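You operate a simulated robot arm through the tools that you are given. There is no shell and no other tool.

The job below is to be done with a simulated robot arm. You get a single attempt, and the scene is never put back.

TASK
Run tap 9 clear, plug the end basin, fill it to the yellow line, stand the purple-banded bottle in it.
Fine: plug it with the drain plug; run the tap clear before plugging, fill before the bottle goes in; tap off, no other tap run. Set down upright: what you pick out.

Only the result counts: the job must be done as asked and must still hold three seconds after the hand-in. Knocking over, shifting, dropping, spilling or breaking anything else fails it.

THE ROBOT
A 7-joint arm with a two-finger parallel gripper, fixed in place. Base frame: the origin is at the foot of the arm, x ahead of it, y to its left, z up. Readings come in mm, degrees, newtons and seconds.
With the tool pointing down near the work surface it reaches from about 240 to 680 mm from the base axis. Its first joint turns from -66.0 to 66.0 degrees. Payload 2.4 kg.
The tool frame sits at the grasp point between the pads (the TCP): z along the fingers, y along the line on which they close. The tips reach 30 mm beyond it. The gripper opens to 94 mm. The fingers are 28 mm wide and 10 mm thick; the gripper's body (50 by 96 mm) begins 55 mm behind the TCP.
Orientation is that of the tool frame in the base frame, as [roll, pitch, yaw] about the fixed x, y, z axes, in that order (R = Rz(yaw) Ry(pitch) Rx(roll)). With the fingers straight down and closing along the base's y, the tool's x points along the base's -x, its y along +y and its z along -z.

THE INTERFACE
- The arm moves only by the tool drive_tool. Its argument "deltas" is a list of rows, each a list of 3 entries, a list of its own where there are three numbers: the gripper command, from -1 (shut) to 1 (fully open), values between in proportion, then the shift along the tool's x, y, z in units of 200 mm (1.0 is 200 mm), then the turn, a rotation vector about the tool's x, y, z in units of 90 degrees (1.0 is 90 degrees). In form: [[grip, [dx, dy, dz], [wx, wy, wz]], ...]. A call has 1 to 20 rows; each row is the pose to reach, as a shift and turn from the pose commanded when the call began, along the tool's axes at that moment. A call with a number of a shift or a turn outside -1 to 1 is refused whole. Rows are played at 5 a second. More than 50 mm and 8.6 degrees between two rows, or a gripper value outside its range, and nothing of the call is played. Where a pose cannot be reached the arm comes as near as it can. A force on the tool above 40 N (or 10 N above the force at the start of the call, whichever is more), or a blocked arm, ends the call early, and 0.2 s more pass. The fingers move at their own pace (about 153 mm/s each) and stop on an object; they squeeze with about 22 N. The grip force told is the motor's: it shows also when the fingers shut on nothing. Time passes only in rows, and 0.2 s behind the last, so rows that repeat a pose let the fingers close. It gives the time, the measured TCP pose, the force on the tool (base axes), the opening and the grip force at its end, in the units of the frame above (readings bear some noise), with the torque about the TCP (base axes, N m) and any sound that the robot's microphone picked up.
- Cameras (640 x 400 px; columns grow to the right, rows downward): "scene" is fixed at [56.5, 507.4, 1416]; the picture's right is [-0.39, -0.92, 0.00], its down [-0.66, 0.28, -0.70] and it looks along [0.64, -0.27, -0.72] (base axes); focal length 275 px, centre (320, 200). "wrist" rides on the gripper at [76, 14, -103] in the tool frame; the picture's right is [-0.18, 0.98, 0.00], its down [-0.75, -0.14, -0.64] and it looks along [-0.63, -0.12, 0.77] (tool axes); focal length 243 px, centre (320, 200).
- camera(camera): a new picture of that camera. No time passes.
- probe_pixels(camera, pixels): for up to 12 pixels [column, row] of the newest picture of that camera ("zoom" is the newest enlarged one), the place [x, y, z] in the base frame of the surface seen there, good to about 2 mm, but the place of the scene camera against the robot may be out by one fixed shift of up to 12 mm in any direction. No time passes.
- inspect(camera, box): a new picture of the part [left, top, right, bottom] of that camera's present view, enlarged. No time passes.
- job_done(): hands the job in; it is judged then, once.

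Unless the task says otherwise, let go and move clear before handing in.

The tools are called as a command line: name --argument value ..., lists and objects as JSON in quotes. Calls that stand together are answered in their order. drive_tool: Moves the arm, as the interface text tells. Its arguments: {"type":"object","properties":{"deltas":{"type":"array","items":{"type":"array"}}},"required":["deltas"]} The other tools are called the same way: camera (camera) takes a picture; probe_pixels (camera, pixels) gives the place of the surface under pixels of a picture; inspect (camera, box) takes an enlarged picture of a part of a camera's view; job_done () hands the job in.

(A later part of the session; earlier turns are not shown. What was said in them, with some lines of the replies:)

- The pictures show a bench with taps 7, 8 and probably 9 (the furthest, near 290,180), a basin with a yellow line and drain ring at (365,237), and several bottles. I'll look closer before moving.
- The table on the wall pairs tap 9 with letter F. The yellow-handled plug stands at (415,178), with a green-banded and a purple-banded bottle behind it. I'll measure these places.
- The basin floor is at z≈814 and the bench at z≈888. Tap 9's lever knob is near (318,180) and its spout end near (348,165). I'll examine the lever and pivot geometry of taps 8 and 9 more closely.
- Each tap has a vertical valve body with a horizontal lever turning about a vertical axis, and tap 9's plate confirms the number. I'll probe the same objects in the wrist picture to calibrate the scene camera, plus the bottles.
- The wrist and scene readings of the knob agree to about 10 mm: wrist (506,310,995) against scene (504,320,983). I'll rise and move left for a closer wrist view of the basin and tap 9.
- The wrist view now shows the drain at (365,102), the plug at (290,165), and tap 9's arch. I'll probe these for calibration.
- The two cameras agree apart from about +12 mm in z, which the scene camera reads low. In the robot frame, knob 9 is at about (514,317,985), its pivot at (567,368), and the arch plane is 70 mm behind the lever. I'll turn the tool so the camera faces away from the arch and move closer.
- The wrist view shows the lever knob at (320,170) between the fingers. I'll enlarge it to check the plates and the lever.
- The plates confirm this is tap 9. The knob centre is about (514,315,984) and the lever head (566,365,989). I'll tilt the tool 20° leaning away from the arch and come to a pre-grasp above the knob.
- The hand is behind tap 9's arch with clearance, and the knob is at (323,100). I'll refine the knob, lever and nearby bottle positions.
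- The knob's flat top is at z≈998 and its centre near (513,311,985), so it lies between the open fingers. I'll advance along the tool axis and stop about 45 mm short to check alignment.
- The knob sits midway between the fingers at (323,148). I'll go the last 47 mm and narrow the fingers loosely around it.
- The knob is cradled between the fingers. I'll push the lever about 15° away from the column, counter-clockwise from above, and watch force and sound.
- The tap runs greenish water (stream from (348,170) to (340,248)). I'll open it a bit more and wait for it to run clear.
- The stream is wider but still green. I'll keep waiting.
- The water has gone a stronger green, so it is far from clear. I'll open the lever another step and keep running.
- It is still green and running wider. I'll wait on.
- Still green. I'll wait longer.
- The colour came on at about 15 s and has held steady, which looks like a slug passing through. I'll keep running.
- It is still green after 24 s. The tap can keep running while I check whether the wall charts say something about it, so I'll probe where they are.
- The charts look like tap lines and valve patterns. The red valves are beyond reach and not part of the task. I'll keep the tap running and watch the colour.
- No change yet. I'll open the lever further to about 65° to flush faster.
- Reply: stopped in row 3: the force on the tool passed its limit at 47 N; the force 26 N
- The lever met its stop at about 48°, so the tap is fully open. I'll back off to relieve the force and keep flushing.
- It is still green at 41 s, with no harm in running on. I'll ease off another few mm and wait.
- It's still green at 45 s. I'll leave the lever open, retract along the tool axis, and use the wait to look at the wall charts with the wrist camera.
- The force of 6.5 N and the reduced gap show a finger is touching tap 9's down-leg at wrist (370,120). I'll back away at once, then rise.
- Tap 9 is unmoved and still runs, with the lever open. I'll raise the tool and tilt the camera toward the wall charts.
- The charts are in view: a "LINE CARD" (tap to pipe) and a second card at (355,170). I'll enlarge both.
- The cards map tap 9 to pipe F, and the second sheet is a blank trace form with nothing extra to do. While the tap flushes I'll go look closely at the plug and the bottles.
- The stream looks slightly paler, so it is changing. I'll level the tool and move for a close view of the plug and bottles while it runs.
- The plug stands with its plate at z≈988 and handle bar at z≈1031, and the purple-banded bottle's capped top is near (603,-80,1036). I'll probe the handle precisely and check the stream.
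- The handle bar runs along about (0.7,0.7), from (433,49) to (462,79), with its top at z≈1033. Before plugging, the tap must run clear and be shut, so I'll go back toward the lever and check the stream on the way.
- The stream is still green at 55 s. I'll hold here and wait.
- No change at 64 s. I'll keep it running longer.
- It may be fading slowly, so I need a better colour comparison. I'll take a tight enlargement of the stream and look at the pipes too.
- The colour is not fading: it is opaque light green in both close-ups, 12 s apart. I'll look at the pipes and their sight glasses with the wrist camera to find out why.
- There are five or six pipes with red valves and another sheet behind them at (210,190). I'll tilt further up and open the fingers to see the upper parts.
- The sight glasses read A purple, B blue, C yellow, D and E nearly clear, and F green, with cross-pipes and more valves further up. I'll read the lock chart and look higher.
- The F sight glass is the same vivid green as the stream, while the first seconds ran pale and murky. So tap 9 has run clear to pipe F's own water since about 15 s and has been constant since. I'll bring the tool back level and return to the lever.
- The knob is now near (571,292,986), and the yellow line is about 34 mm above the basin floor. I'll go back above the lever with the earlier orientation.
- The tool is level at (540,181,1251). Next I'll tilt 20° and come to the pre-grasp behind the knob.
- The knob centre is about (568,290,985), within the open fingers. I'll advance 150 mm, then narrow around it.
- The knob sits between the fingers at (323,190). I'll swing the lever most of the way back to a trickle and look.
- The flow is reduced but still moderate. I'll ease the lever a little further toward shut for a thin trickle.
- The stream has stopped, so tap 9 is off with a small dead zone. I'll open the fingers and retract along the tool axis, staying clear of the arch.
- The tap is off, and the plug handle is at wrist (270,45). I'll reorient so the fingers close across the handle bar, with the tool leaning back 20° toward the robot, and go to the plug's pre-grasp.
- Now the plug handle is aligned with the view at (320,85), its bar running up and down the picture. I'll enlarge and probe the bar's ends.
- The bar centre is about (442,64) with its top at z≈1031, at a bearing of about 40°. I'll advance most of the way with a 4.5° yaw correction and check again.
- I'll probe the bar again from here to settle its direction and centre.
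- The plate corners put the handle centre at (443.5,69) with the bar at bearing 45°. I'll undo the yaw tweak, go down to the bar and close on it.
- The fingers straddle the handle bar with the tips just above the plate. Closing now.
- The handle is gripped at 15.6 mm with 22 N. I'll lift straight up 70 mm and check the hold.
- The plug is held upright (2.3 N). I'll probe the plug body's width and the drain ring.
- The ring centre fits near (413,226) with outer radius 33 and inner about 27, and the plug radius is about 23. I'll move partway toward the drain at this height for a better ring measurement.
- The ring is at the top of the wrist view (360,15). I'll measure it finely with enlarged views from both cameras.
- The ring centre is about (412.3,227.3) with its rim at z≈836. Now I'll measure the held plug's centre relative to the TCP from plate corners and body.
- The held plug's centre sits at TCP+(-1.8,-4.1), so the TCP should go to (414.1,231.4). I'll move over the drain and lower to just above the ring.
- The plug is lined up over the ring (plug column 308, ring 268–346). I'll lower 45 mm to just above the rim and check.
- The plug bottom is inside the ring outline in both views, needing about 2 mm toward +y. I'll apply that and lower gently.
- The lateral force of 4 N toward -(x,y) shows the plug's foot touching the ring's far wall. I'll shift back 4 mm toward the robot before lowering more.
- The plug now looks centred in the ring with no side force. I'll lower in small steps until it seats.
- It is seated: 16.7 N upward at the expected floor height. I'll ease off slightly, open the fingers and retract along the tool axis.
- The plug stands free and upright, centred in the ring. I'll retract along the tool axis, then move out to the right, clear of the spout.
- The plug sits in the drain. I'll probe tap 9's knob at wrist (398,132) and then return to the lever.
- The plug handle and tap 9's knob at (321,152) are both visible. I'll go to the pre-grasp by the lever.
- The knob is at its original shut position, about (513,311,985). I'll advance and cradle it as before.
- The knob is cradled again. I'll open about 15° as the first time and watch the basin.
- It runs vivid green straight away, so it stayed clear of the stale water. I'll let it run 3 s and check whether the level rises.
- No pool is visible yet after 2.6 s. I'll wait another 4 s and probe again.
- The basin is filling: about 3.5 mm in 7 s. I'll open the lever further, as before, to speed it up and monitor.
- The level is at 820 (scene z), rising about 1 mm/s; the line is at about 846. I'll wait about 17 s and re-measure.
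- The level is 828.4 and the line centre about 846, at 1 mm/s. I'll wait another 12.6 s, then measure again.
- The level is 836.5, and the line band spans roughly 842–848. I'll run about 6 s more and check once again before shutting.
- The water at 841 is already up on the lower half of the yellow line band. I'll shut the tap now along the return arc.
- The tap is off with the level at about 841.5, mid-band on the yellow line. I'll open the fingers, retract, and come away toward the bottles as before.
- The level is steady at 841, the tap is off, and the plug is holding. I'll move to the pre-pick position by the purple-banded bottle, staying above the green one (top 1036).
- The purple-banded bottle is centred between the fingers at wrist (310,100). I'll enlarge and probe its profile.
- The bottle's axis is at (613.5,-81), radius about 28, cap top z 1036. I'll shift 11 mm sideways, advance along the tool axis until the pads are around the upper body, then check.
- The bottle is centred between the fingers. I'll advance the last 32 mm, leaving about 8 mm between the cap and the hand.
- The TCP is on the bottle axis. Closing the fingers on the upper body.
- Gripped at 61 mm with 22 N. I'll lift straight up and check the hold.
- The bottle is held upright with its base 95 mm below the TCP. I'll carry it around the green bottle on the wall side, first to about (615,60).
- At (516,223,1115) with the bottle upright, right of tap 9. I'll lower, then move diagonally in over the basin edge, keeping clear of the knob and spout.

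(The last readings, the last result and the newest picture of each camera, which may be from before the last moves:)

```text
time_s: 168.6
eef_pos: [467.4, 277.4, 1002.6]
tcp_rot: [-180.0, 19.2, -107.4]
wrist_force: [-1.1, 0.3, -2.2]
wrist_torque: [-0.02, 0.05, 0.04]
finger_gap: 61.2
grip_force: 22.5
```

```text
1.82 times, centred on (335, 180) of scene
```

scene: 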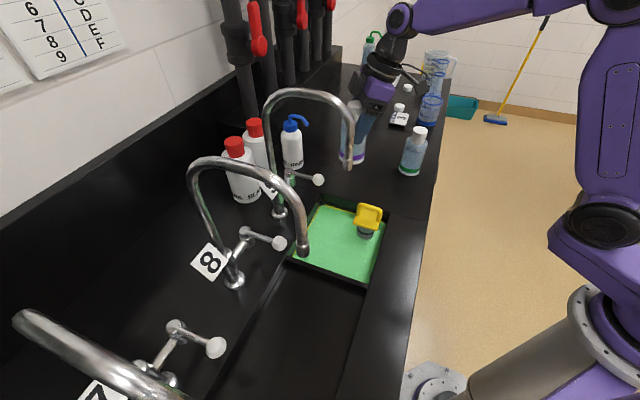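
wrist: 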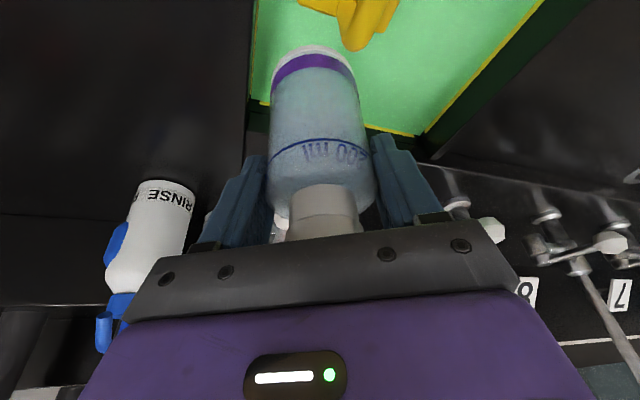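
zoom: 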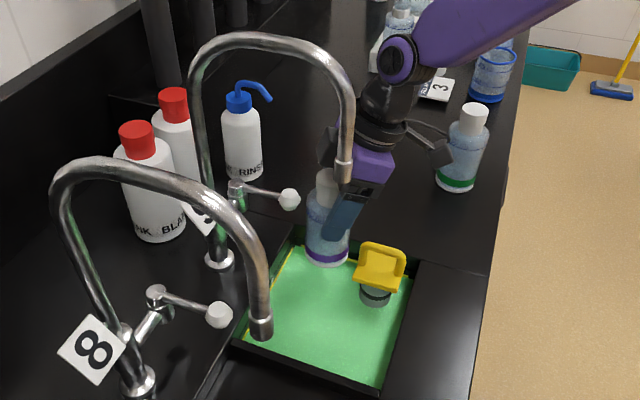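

The bottle is over the basin, clear of the spout, knob and plug handle. I'll lower it diagonally to just above the floor.

drive_tool --deltas '[[-1, [0.03, 0.03, 0.1], [0, 0, 0]], [-1, [0.055, 0.055, 0.2], [0, 0, 0]], [-1, [0.08, 0.07, 0.3], [0, 0, 0]], [-1, [0.098, 0.074, 0.36], [0, 0, 0]], [-1, [0.098, 0.074, 0.36], [0, 0, 0]]]'

camera --camera "wrist"

inspect --camera "scene" --box '[270, 110, 410, 280]'

```text
time_s: 169.8
eef_pos: [454.8, 285.1, 927.4]
tcp_rot: [-179.9, 19.1, -107.3]
wrist_force: [-0.5, 0.7, -2.6]
wrist_torque: [0.01, 0.01, -0.02]
finger_gap: 61.3
grip_force: 21.9
```

```text
taken
```

wrist: 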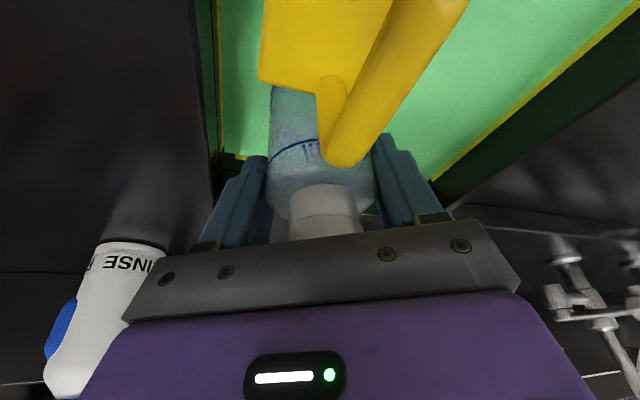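

```text
2.35 times, centred on (340, 195) of scene
```

zoom: 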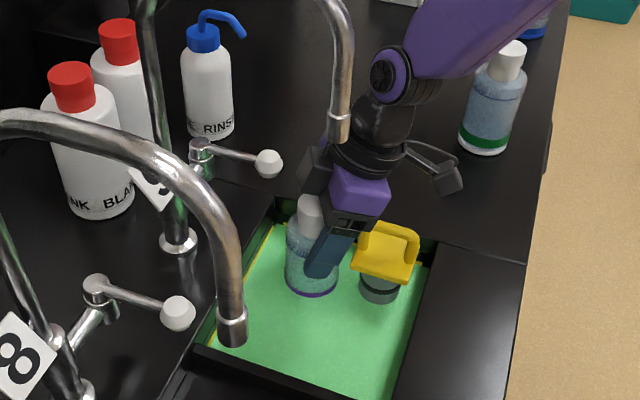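

The bottle base is about 7 mm above the floor and nothing is touching (force is only its weight). I'll lower in small steps until it stands.

drive_tool --deltas '[[-1, [0.0035, 0, 0.01], [0, 0, 0]], [-1, [0.007, 0, 0.02], [0, 0, 0]], [-1, [0.01, 0, 0.029], [0, 0, 0]]]'

```text
time_s: 170.6
eef_pos: [454.1, 283.9, 922.7]
tcp_rot: [-179.9, 19.1, -107.3]
wrist_force: [-0.2, -1.4, -2.1]
wrist_torque: [-0.01, 0.01, 0.02]
finger_gap: 61.3
grip_force: 21.7
```

There's still full weight on the gripper at z 922.7. I'll continue down in 1–2 mm steps.

drive_tool --deltas '[[-1, [0.002, 0, 0.005], [0, 0, 0]], [-1, [0.0035, 0, 0.01], [0, 0, 0]], [-1, [0.0035, 0, 0.01], [0, 0, 0]]]'

```text
time_s: 171.4
eef_pos: [454.7, 283.0, 920.6]
tcp_rot: [-179.9, 19.2, -107.5]
wrist_force: [-0.1, -1.4, -2.6]
wrist_torque: [-0.03, -0.01, -0.01]
finger_gap: 61.0
grip_force: 22.1
```

No floor contact yet at 920.6. I'll take two more small steps and look.

drive_tool --deltas '[[-1, [0.0017, 0, 0.005], [0, 0, 0]], [-1, [0.0035, 0, 0.01], [0, 0, 0]], [-1, [0.0035, 0, 0.01], [0, 0, 0]]]'

inspect --camera "scene" --box '[300, 150, 400, 270]'

camera --camera "wrist"

```text
time_s: 172.2
eef_pos: [455.5, 286.3, 919.2]
tcp_rot: [-179.8, 19.2, -107.3]
wrist_force: [-3.1, 0.9, 15.8]
wrist_torque: [0.18, -0.04, 0.04]
finger_gap: 61.1
grip_force: 22.3
```

```text
3.33 times, centred on (350, 210) of scene
```

zoom: 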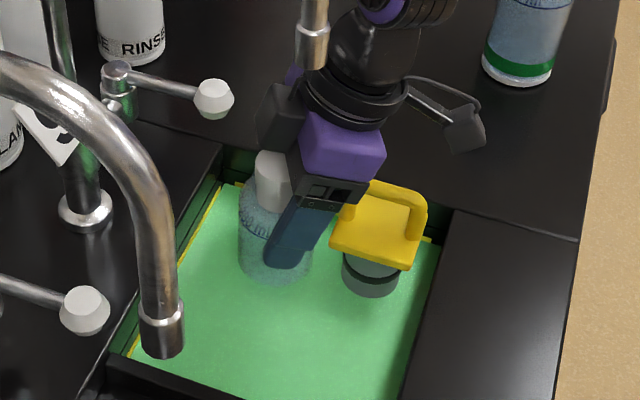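

```text
taken
```

wrist: 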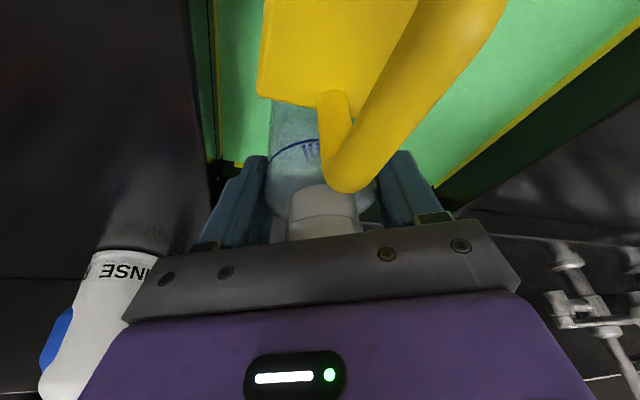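

Floor contact: 15.8 N at z 919. I'll ease up 1 mm and open gently.

drive_tool --deltas '[[-1, [-0.0017, 0, -0.005], [0, 0, 0]], [0.35, [-0.0017, 0, -0.005], [0, 0, 0]], [0.5, [-0.0017, 0, -0.005], [0, 0, 0]], [0.6, [-0.0017, 0, -0.005], [0, 0, 0]], [0.6, [-0.0017, 0, -0.005], [0, 0, 0]]]'

inspect --camera "scene" --box '[300, 150, 400, 270]'

camera --camera "wrist"

```text
time_s: 173.4
eef_pos: [454.7, 284.2, 919.2]
tcp_rot: [-179.9, 19.0, -107.4]
wrist_force: [0.7, 0.0, 0.6]
wrist_torque: [0.04, -0.03, 0.03]
finger_gap: 75.0
grip_force: 0.1
```

```text
3.33 times, centred on (350, 210) of scene
```

zoom: 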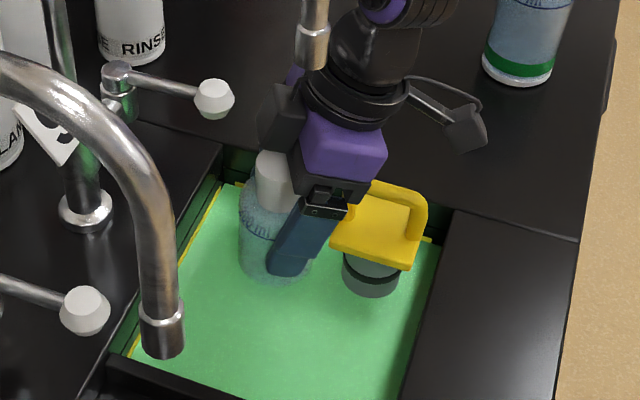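

```text
taken
```

wrist: 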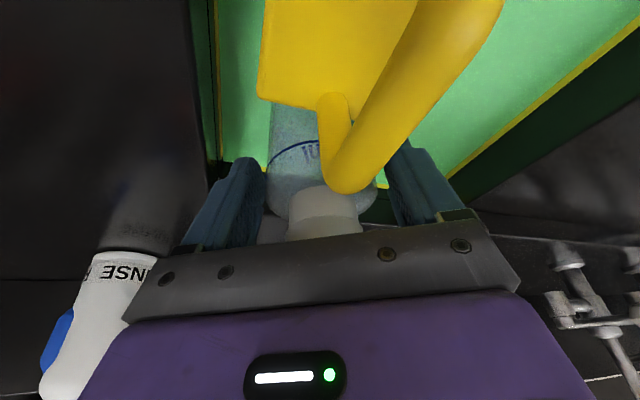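

The fingers are open and the bottle stands on its own. I'll retract along the tool axis, which keeps the hand clear of the spout, and then away.

drive_tool --deltas '[[0.6, [0, 0, -0.06], [0, 0, 0]], [0.6, [0, 0, -0.16], [0, 0, 0]], [0.6, [0, 0, -0.32], [0, 0, 0]], [0.6, [0, 0, -0.5], [0, 0, 0]], [0.6, [0, 0, -0.7], [0, 0, 0]], [0.6, [0, 0, -0.9], [0, 0, 0]], [0.6, [0.2, -0.05, -1.0], [0, 0, 0]], [0.6, [0.4, -0.1, -1.0], [0, 0, 0]], [0.6, [0.6, -0.2, -1.0], [0, 0, 0]], [0.6, [0.6, -0.2, -1.0], [0, 0, 0]]]'

camera --camera "scene"

camera --camera "wrist"

inspect --camera "scene" --box '[270, 130, 410, 290]'

probe_pixels --camera "scene" --pixels '[[330, 250], [340, 262], [320, 255], [375, 255], [350, 265], [345, 255]]'

```text
time_s: 175.6
eef_pos: [436.3, 99.6, 1069.7]
tcp_rot: [-180.0, 19.2, -107.4]
wrist_force: [0.3, 0.3, 0.2]
wrist_torque: [-0.03, 0.01, -0.02]
finger_gap: 75.4
grip_force: 0.0
```

```text
taken
```

scene: 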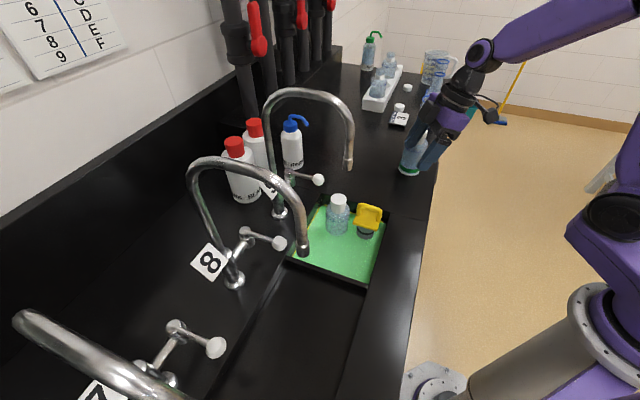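

```text
taken
```

wrist: 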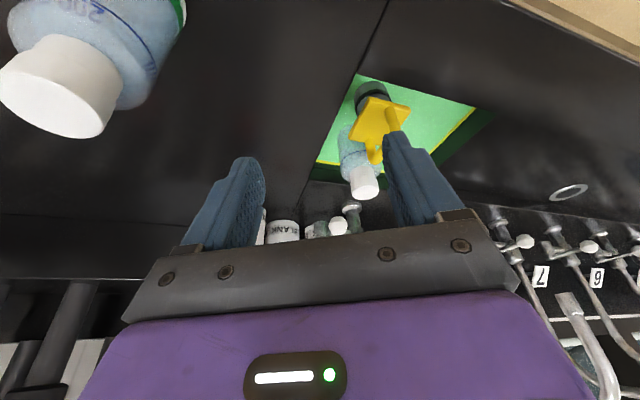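

```text
2.50 times, centred on (340, 210) of scene
```

zoom: 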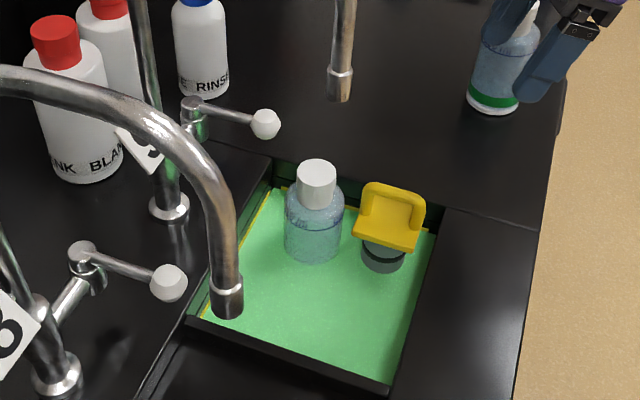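

```text
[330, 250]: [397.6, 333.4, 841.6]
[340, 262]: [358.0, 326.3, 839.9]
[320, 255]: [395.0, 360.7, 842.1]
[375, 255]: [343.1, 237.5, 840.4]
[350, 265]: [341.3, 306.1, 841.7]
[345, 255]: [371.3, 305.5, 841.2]
```

The bottle stands upright, the plug is in, and the level is 841. I'll rise clear of the green bottle, then check the level against the line closely.

drive_tool --deltas '[[0.6, [-0.05, 0, -0.2], [0, 0, 0]], [0.6, [-0.1, 0.0, -0.4], [0, 0, 0]], [0.6, [-0.1, 0.0, -0.4], [0, 0, 0]]]'

inspect --camera "scene" --box '[308, 198, 338, 218]'

probe_pixels --camera "zoom" --pixels '[[330, 175], [340, 178], [330, 190], [345, 192], [250, 185], [240, 200], [360, 190], [360, 180], [200, 260], [210, 270], [330, 160], [300, 230]]'

inspect --camera "scene" --box '[375, 210, 395, 230]'

inspect --camera "scene" --box '[340, 150, 360, 170]'

```text
time_s: 176.4
eef_pos: [435.8, 93.6, 1151.1]
tcp_rot: [-180.0, 19.1, -107.5]
wrist_force: [0.0, -0.6, -0.1]
wrist_torque: [0.0, -0.01, 0.01]
finger_gap: 75.5
grip_force: 0.1
```

```text
16.00 times, centred on (323, 208) of scene
```

zoom: 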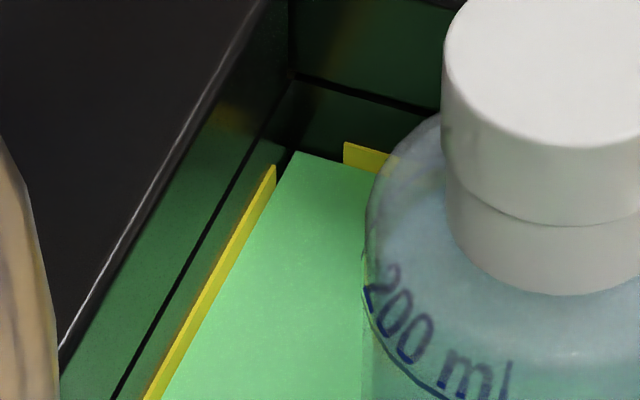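

```text
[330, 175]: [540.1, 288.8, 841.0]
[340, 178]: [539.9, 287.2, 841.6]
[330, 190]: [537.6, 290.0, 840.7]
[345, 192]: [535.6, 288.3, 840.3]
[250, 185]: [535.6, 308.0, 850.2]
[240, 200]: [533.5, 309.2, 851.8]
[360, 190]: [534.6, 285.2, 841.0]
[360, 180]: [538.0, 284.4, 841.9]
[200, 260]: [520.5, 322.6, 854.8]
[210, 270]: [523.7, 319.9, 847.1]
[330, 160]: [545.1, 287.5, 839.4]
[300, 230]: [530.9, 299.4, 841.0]
```

```text
16.00 times, centred on (385, 220) of scene
```

zoom: 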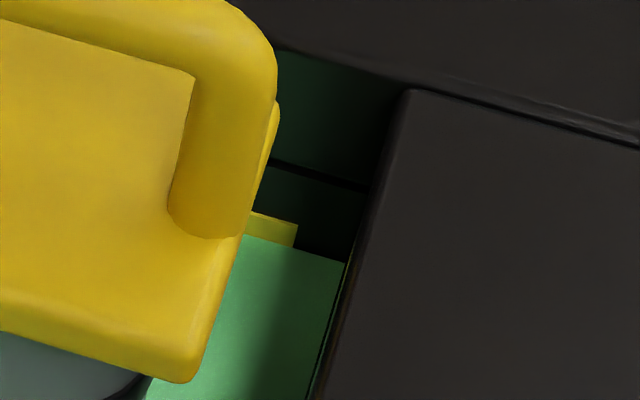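

```text
16.00 times, centred on (350, 160) of scene
```

zoom: 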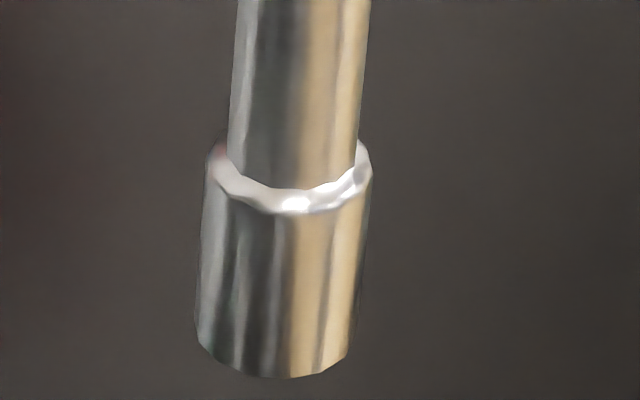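

No drip is showing and the lever is at shut. The water sits on the lower part of the strip, so I'll use the wrist camera to measure the line's centre against the level more exactly.

camera --camera "wrist"

inspect --camera "wrist" --box '[290, 60, 500, 190]'

```text
taken
```

wrist: 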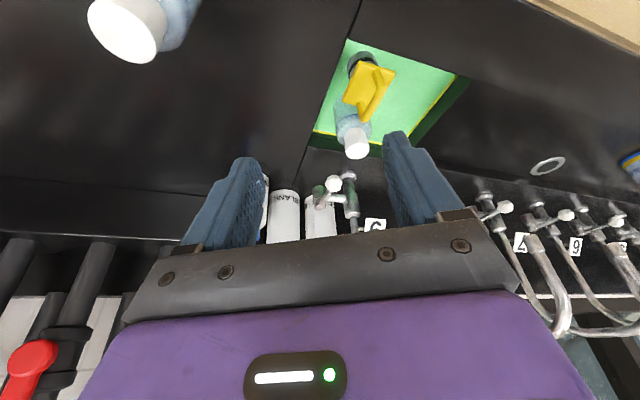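

```text
3.05 times, centred on (395, 125) of wrist
```

zoom: 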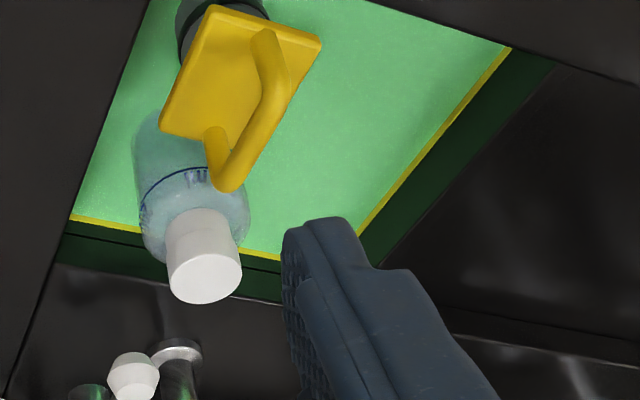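

I'll zoom onto the strip on the basin's walls and probe strip, water and dark wall just above it.

inspect --camera "wrist" --box '[425, 72, 463, 100]'

probe_pixels --camera "zoom" --pixels '[[320, 180], [320, 200], [320, 220], [320, 240], [320, 260], [340, 200], [360, 200], [380, 200], [300, 200], [280, 200], [400, 200], [420, 200]]'

inspect --camera "wrist" --box '[310, 120, 345, 150]'

probe_pixels --camera "zoom" --pixels '[[200, 140], [200, 160], [200, 170], [200, 180], [200, 190], [200, 200], [200, 215], [200, 230], [250, 185], [250, 195], [250, 205], [250, 215]]'

```text
14.29 times, centred on (444, 86) of wrist
```

zoom: 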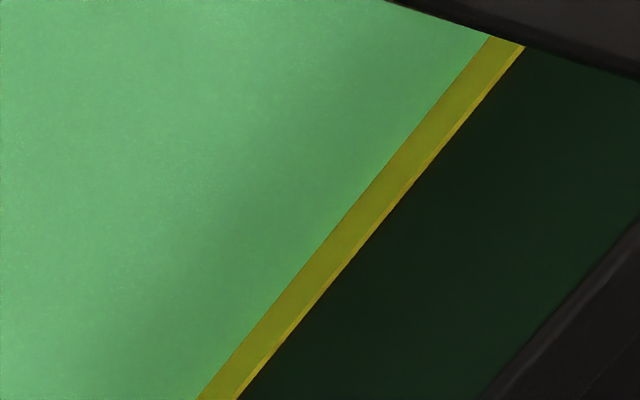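

```text
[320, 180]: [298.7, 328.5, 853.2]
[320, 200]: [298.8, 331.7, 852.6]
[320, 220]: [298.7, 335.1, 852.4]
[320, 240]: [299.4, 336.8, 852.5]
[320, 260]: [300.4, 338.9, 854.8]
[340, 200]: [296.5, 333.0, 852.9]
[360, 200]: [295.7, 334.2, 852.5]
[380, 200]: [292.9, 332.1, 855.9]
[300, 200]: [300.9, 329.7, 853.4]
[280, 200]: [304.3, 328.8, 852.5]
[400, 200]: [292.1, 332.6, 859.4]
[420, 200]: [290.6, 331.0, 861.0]
```

```text
13.33 times, centred on (328, 135) of wrist
```

zoom: 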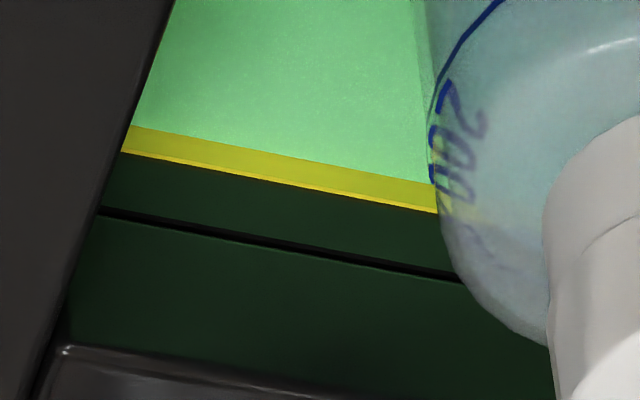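

```text
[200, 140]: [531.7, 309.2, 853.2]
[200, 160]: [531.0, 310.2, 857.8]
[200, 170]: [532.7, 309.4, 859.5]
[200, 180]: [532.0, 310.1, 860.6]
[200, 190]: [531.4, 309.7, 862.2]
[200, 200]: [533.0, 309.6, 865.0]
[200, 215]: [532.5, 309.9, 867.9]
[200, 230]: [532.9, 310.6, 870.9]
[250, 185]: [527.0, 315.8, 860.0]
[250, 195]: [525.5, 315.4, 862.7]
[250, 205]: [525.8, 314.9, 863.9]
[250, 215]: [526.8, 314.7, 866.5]
```

The strip spans about z 852–858 in the robot frame (centre about 30 mm above the floor) and the water is at 852.7, steady and on the line. I'll take one last check of the whole scene after a short wait.

drive_tool --deltas '[[0.6, [0.1, 0, -0.15], [0, 0, 0]], [0.6, [0.2, 0, -0.3], [0, 0, 0]], [0.6, [0.2, 0, -0.3], [0, 0, 0]], [0.6, [0.2, 0, -0.3], [0, 0, 0]], [0.6, [0.2, 0, -0.3], [0, 0, 0]], [0.6, [0.2, 0, -0.3], [0, 0, 0]], [0.6, [0.2, 0, -0.3], [0, 0, 0]]]'

camera --camera "scene"

inspect --camera "scene" --box '[250, 80, 450, 290]'

probe_pixels --camera "scene" --pixels '[[330, 250], [340, 262], [375, 255], [350, 265], [318, 180], [338, 200]]'

```text
time_s: 178.0
eef_pos: [417.9, 40.3, 1193.6]
tcp_rot: [180.0, 19.1, -107.4]
wrist_force: [-0.7, 0.8, 0.8]
wrist_torque: [0.0, 0.0, 0.0]
finger_gap: 75.2
grip_force: 0.2
```

```text
taken
```

scene: 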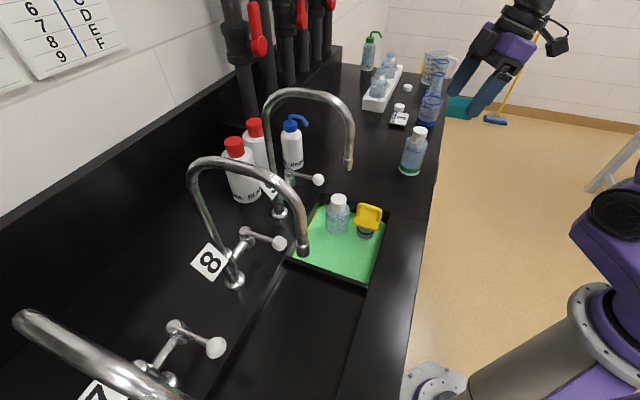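

```text
1.90 times, centred on (350, 185) of scene
```

zoom: 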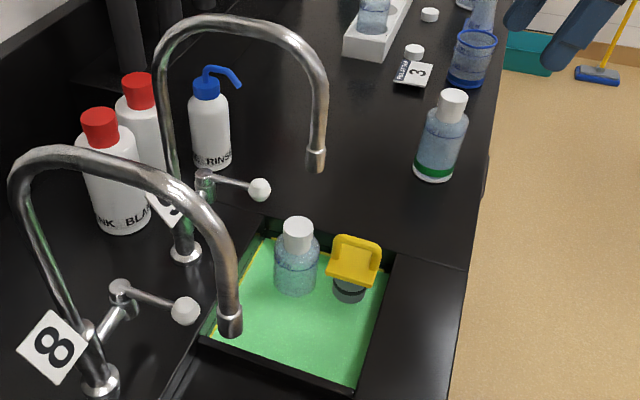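

```text
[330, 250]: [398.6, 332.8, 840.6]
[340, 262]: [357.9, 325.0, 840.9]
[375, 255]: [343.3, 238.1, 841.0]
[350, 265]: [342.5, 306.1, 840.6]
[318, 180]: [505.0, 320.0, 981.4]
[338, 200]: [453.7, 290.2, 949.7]
```

The basin is filled to the yellow line and steady at 841, and the plug is in. The bottle stands upright, tap 9 is off with its knob back at (318,180), and nothing else has moved. Handing in.

job_done

```text
The job is handed in.
```

I ran tap 9, plugged the end basin, filled it to the yellow line and stood the purple-banded bottle in it. I've handed the job in, but I don't have the verdict yet.

- **Running clear:** tap 9 first ran a pale, murky green, then turned a steady vivid green and never went colourless. The vivid green matches the sight glass on pipe F, which feeds tap 9, so I took that as clear. If "clear" meant colourless, this step was not met.
- **Plug:** I turned the tap off before fitting the drain plug. The plug is upright in the drain and the water level has held since.
- **Fill:** the water is on the yellow line but about 2 mm below its middle. It was filled before the bottle went in, and the tap is off again.
- **Bottle:** it stands upright on the basin floor. The arm has let go and moved clear.
- **Contact:** earlier on, a finger brushed tap 9's spout with about 8 N of force. The tap showed no change afterwards. No other tap was run, and nothing else looks moved.
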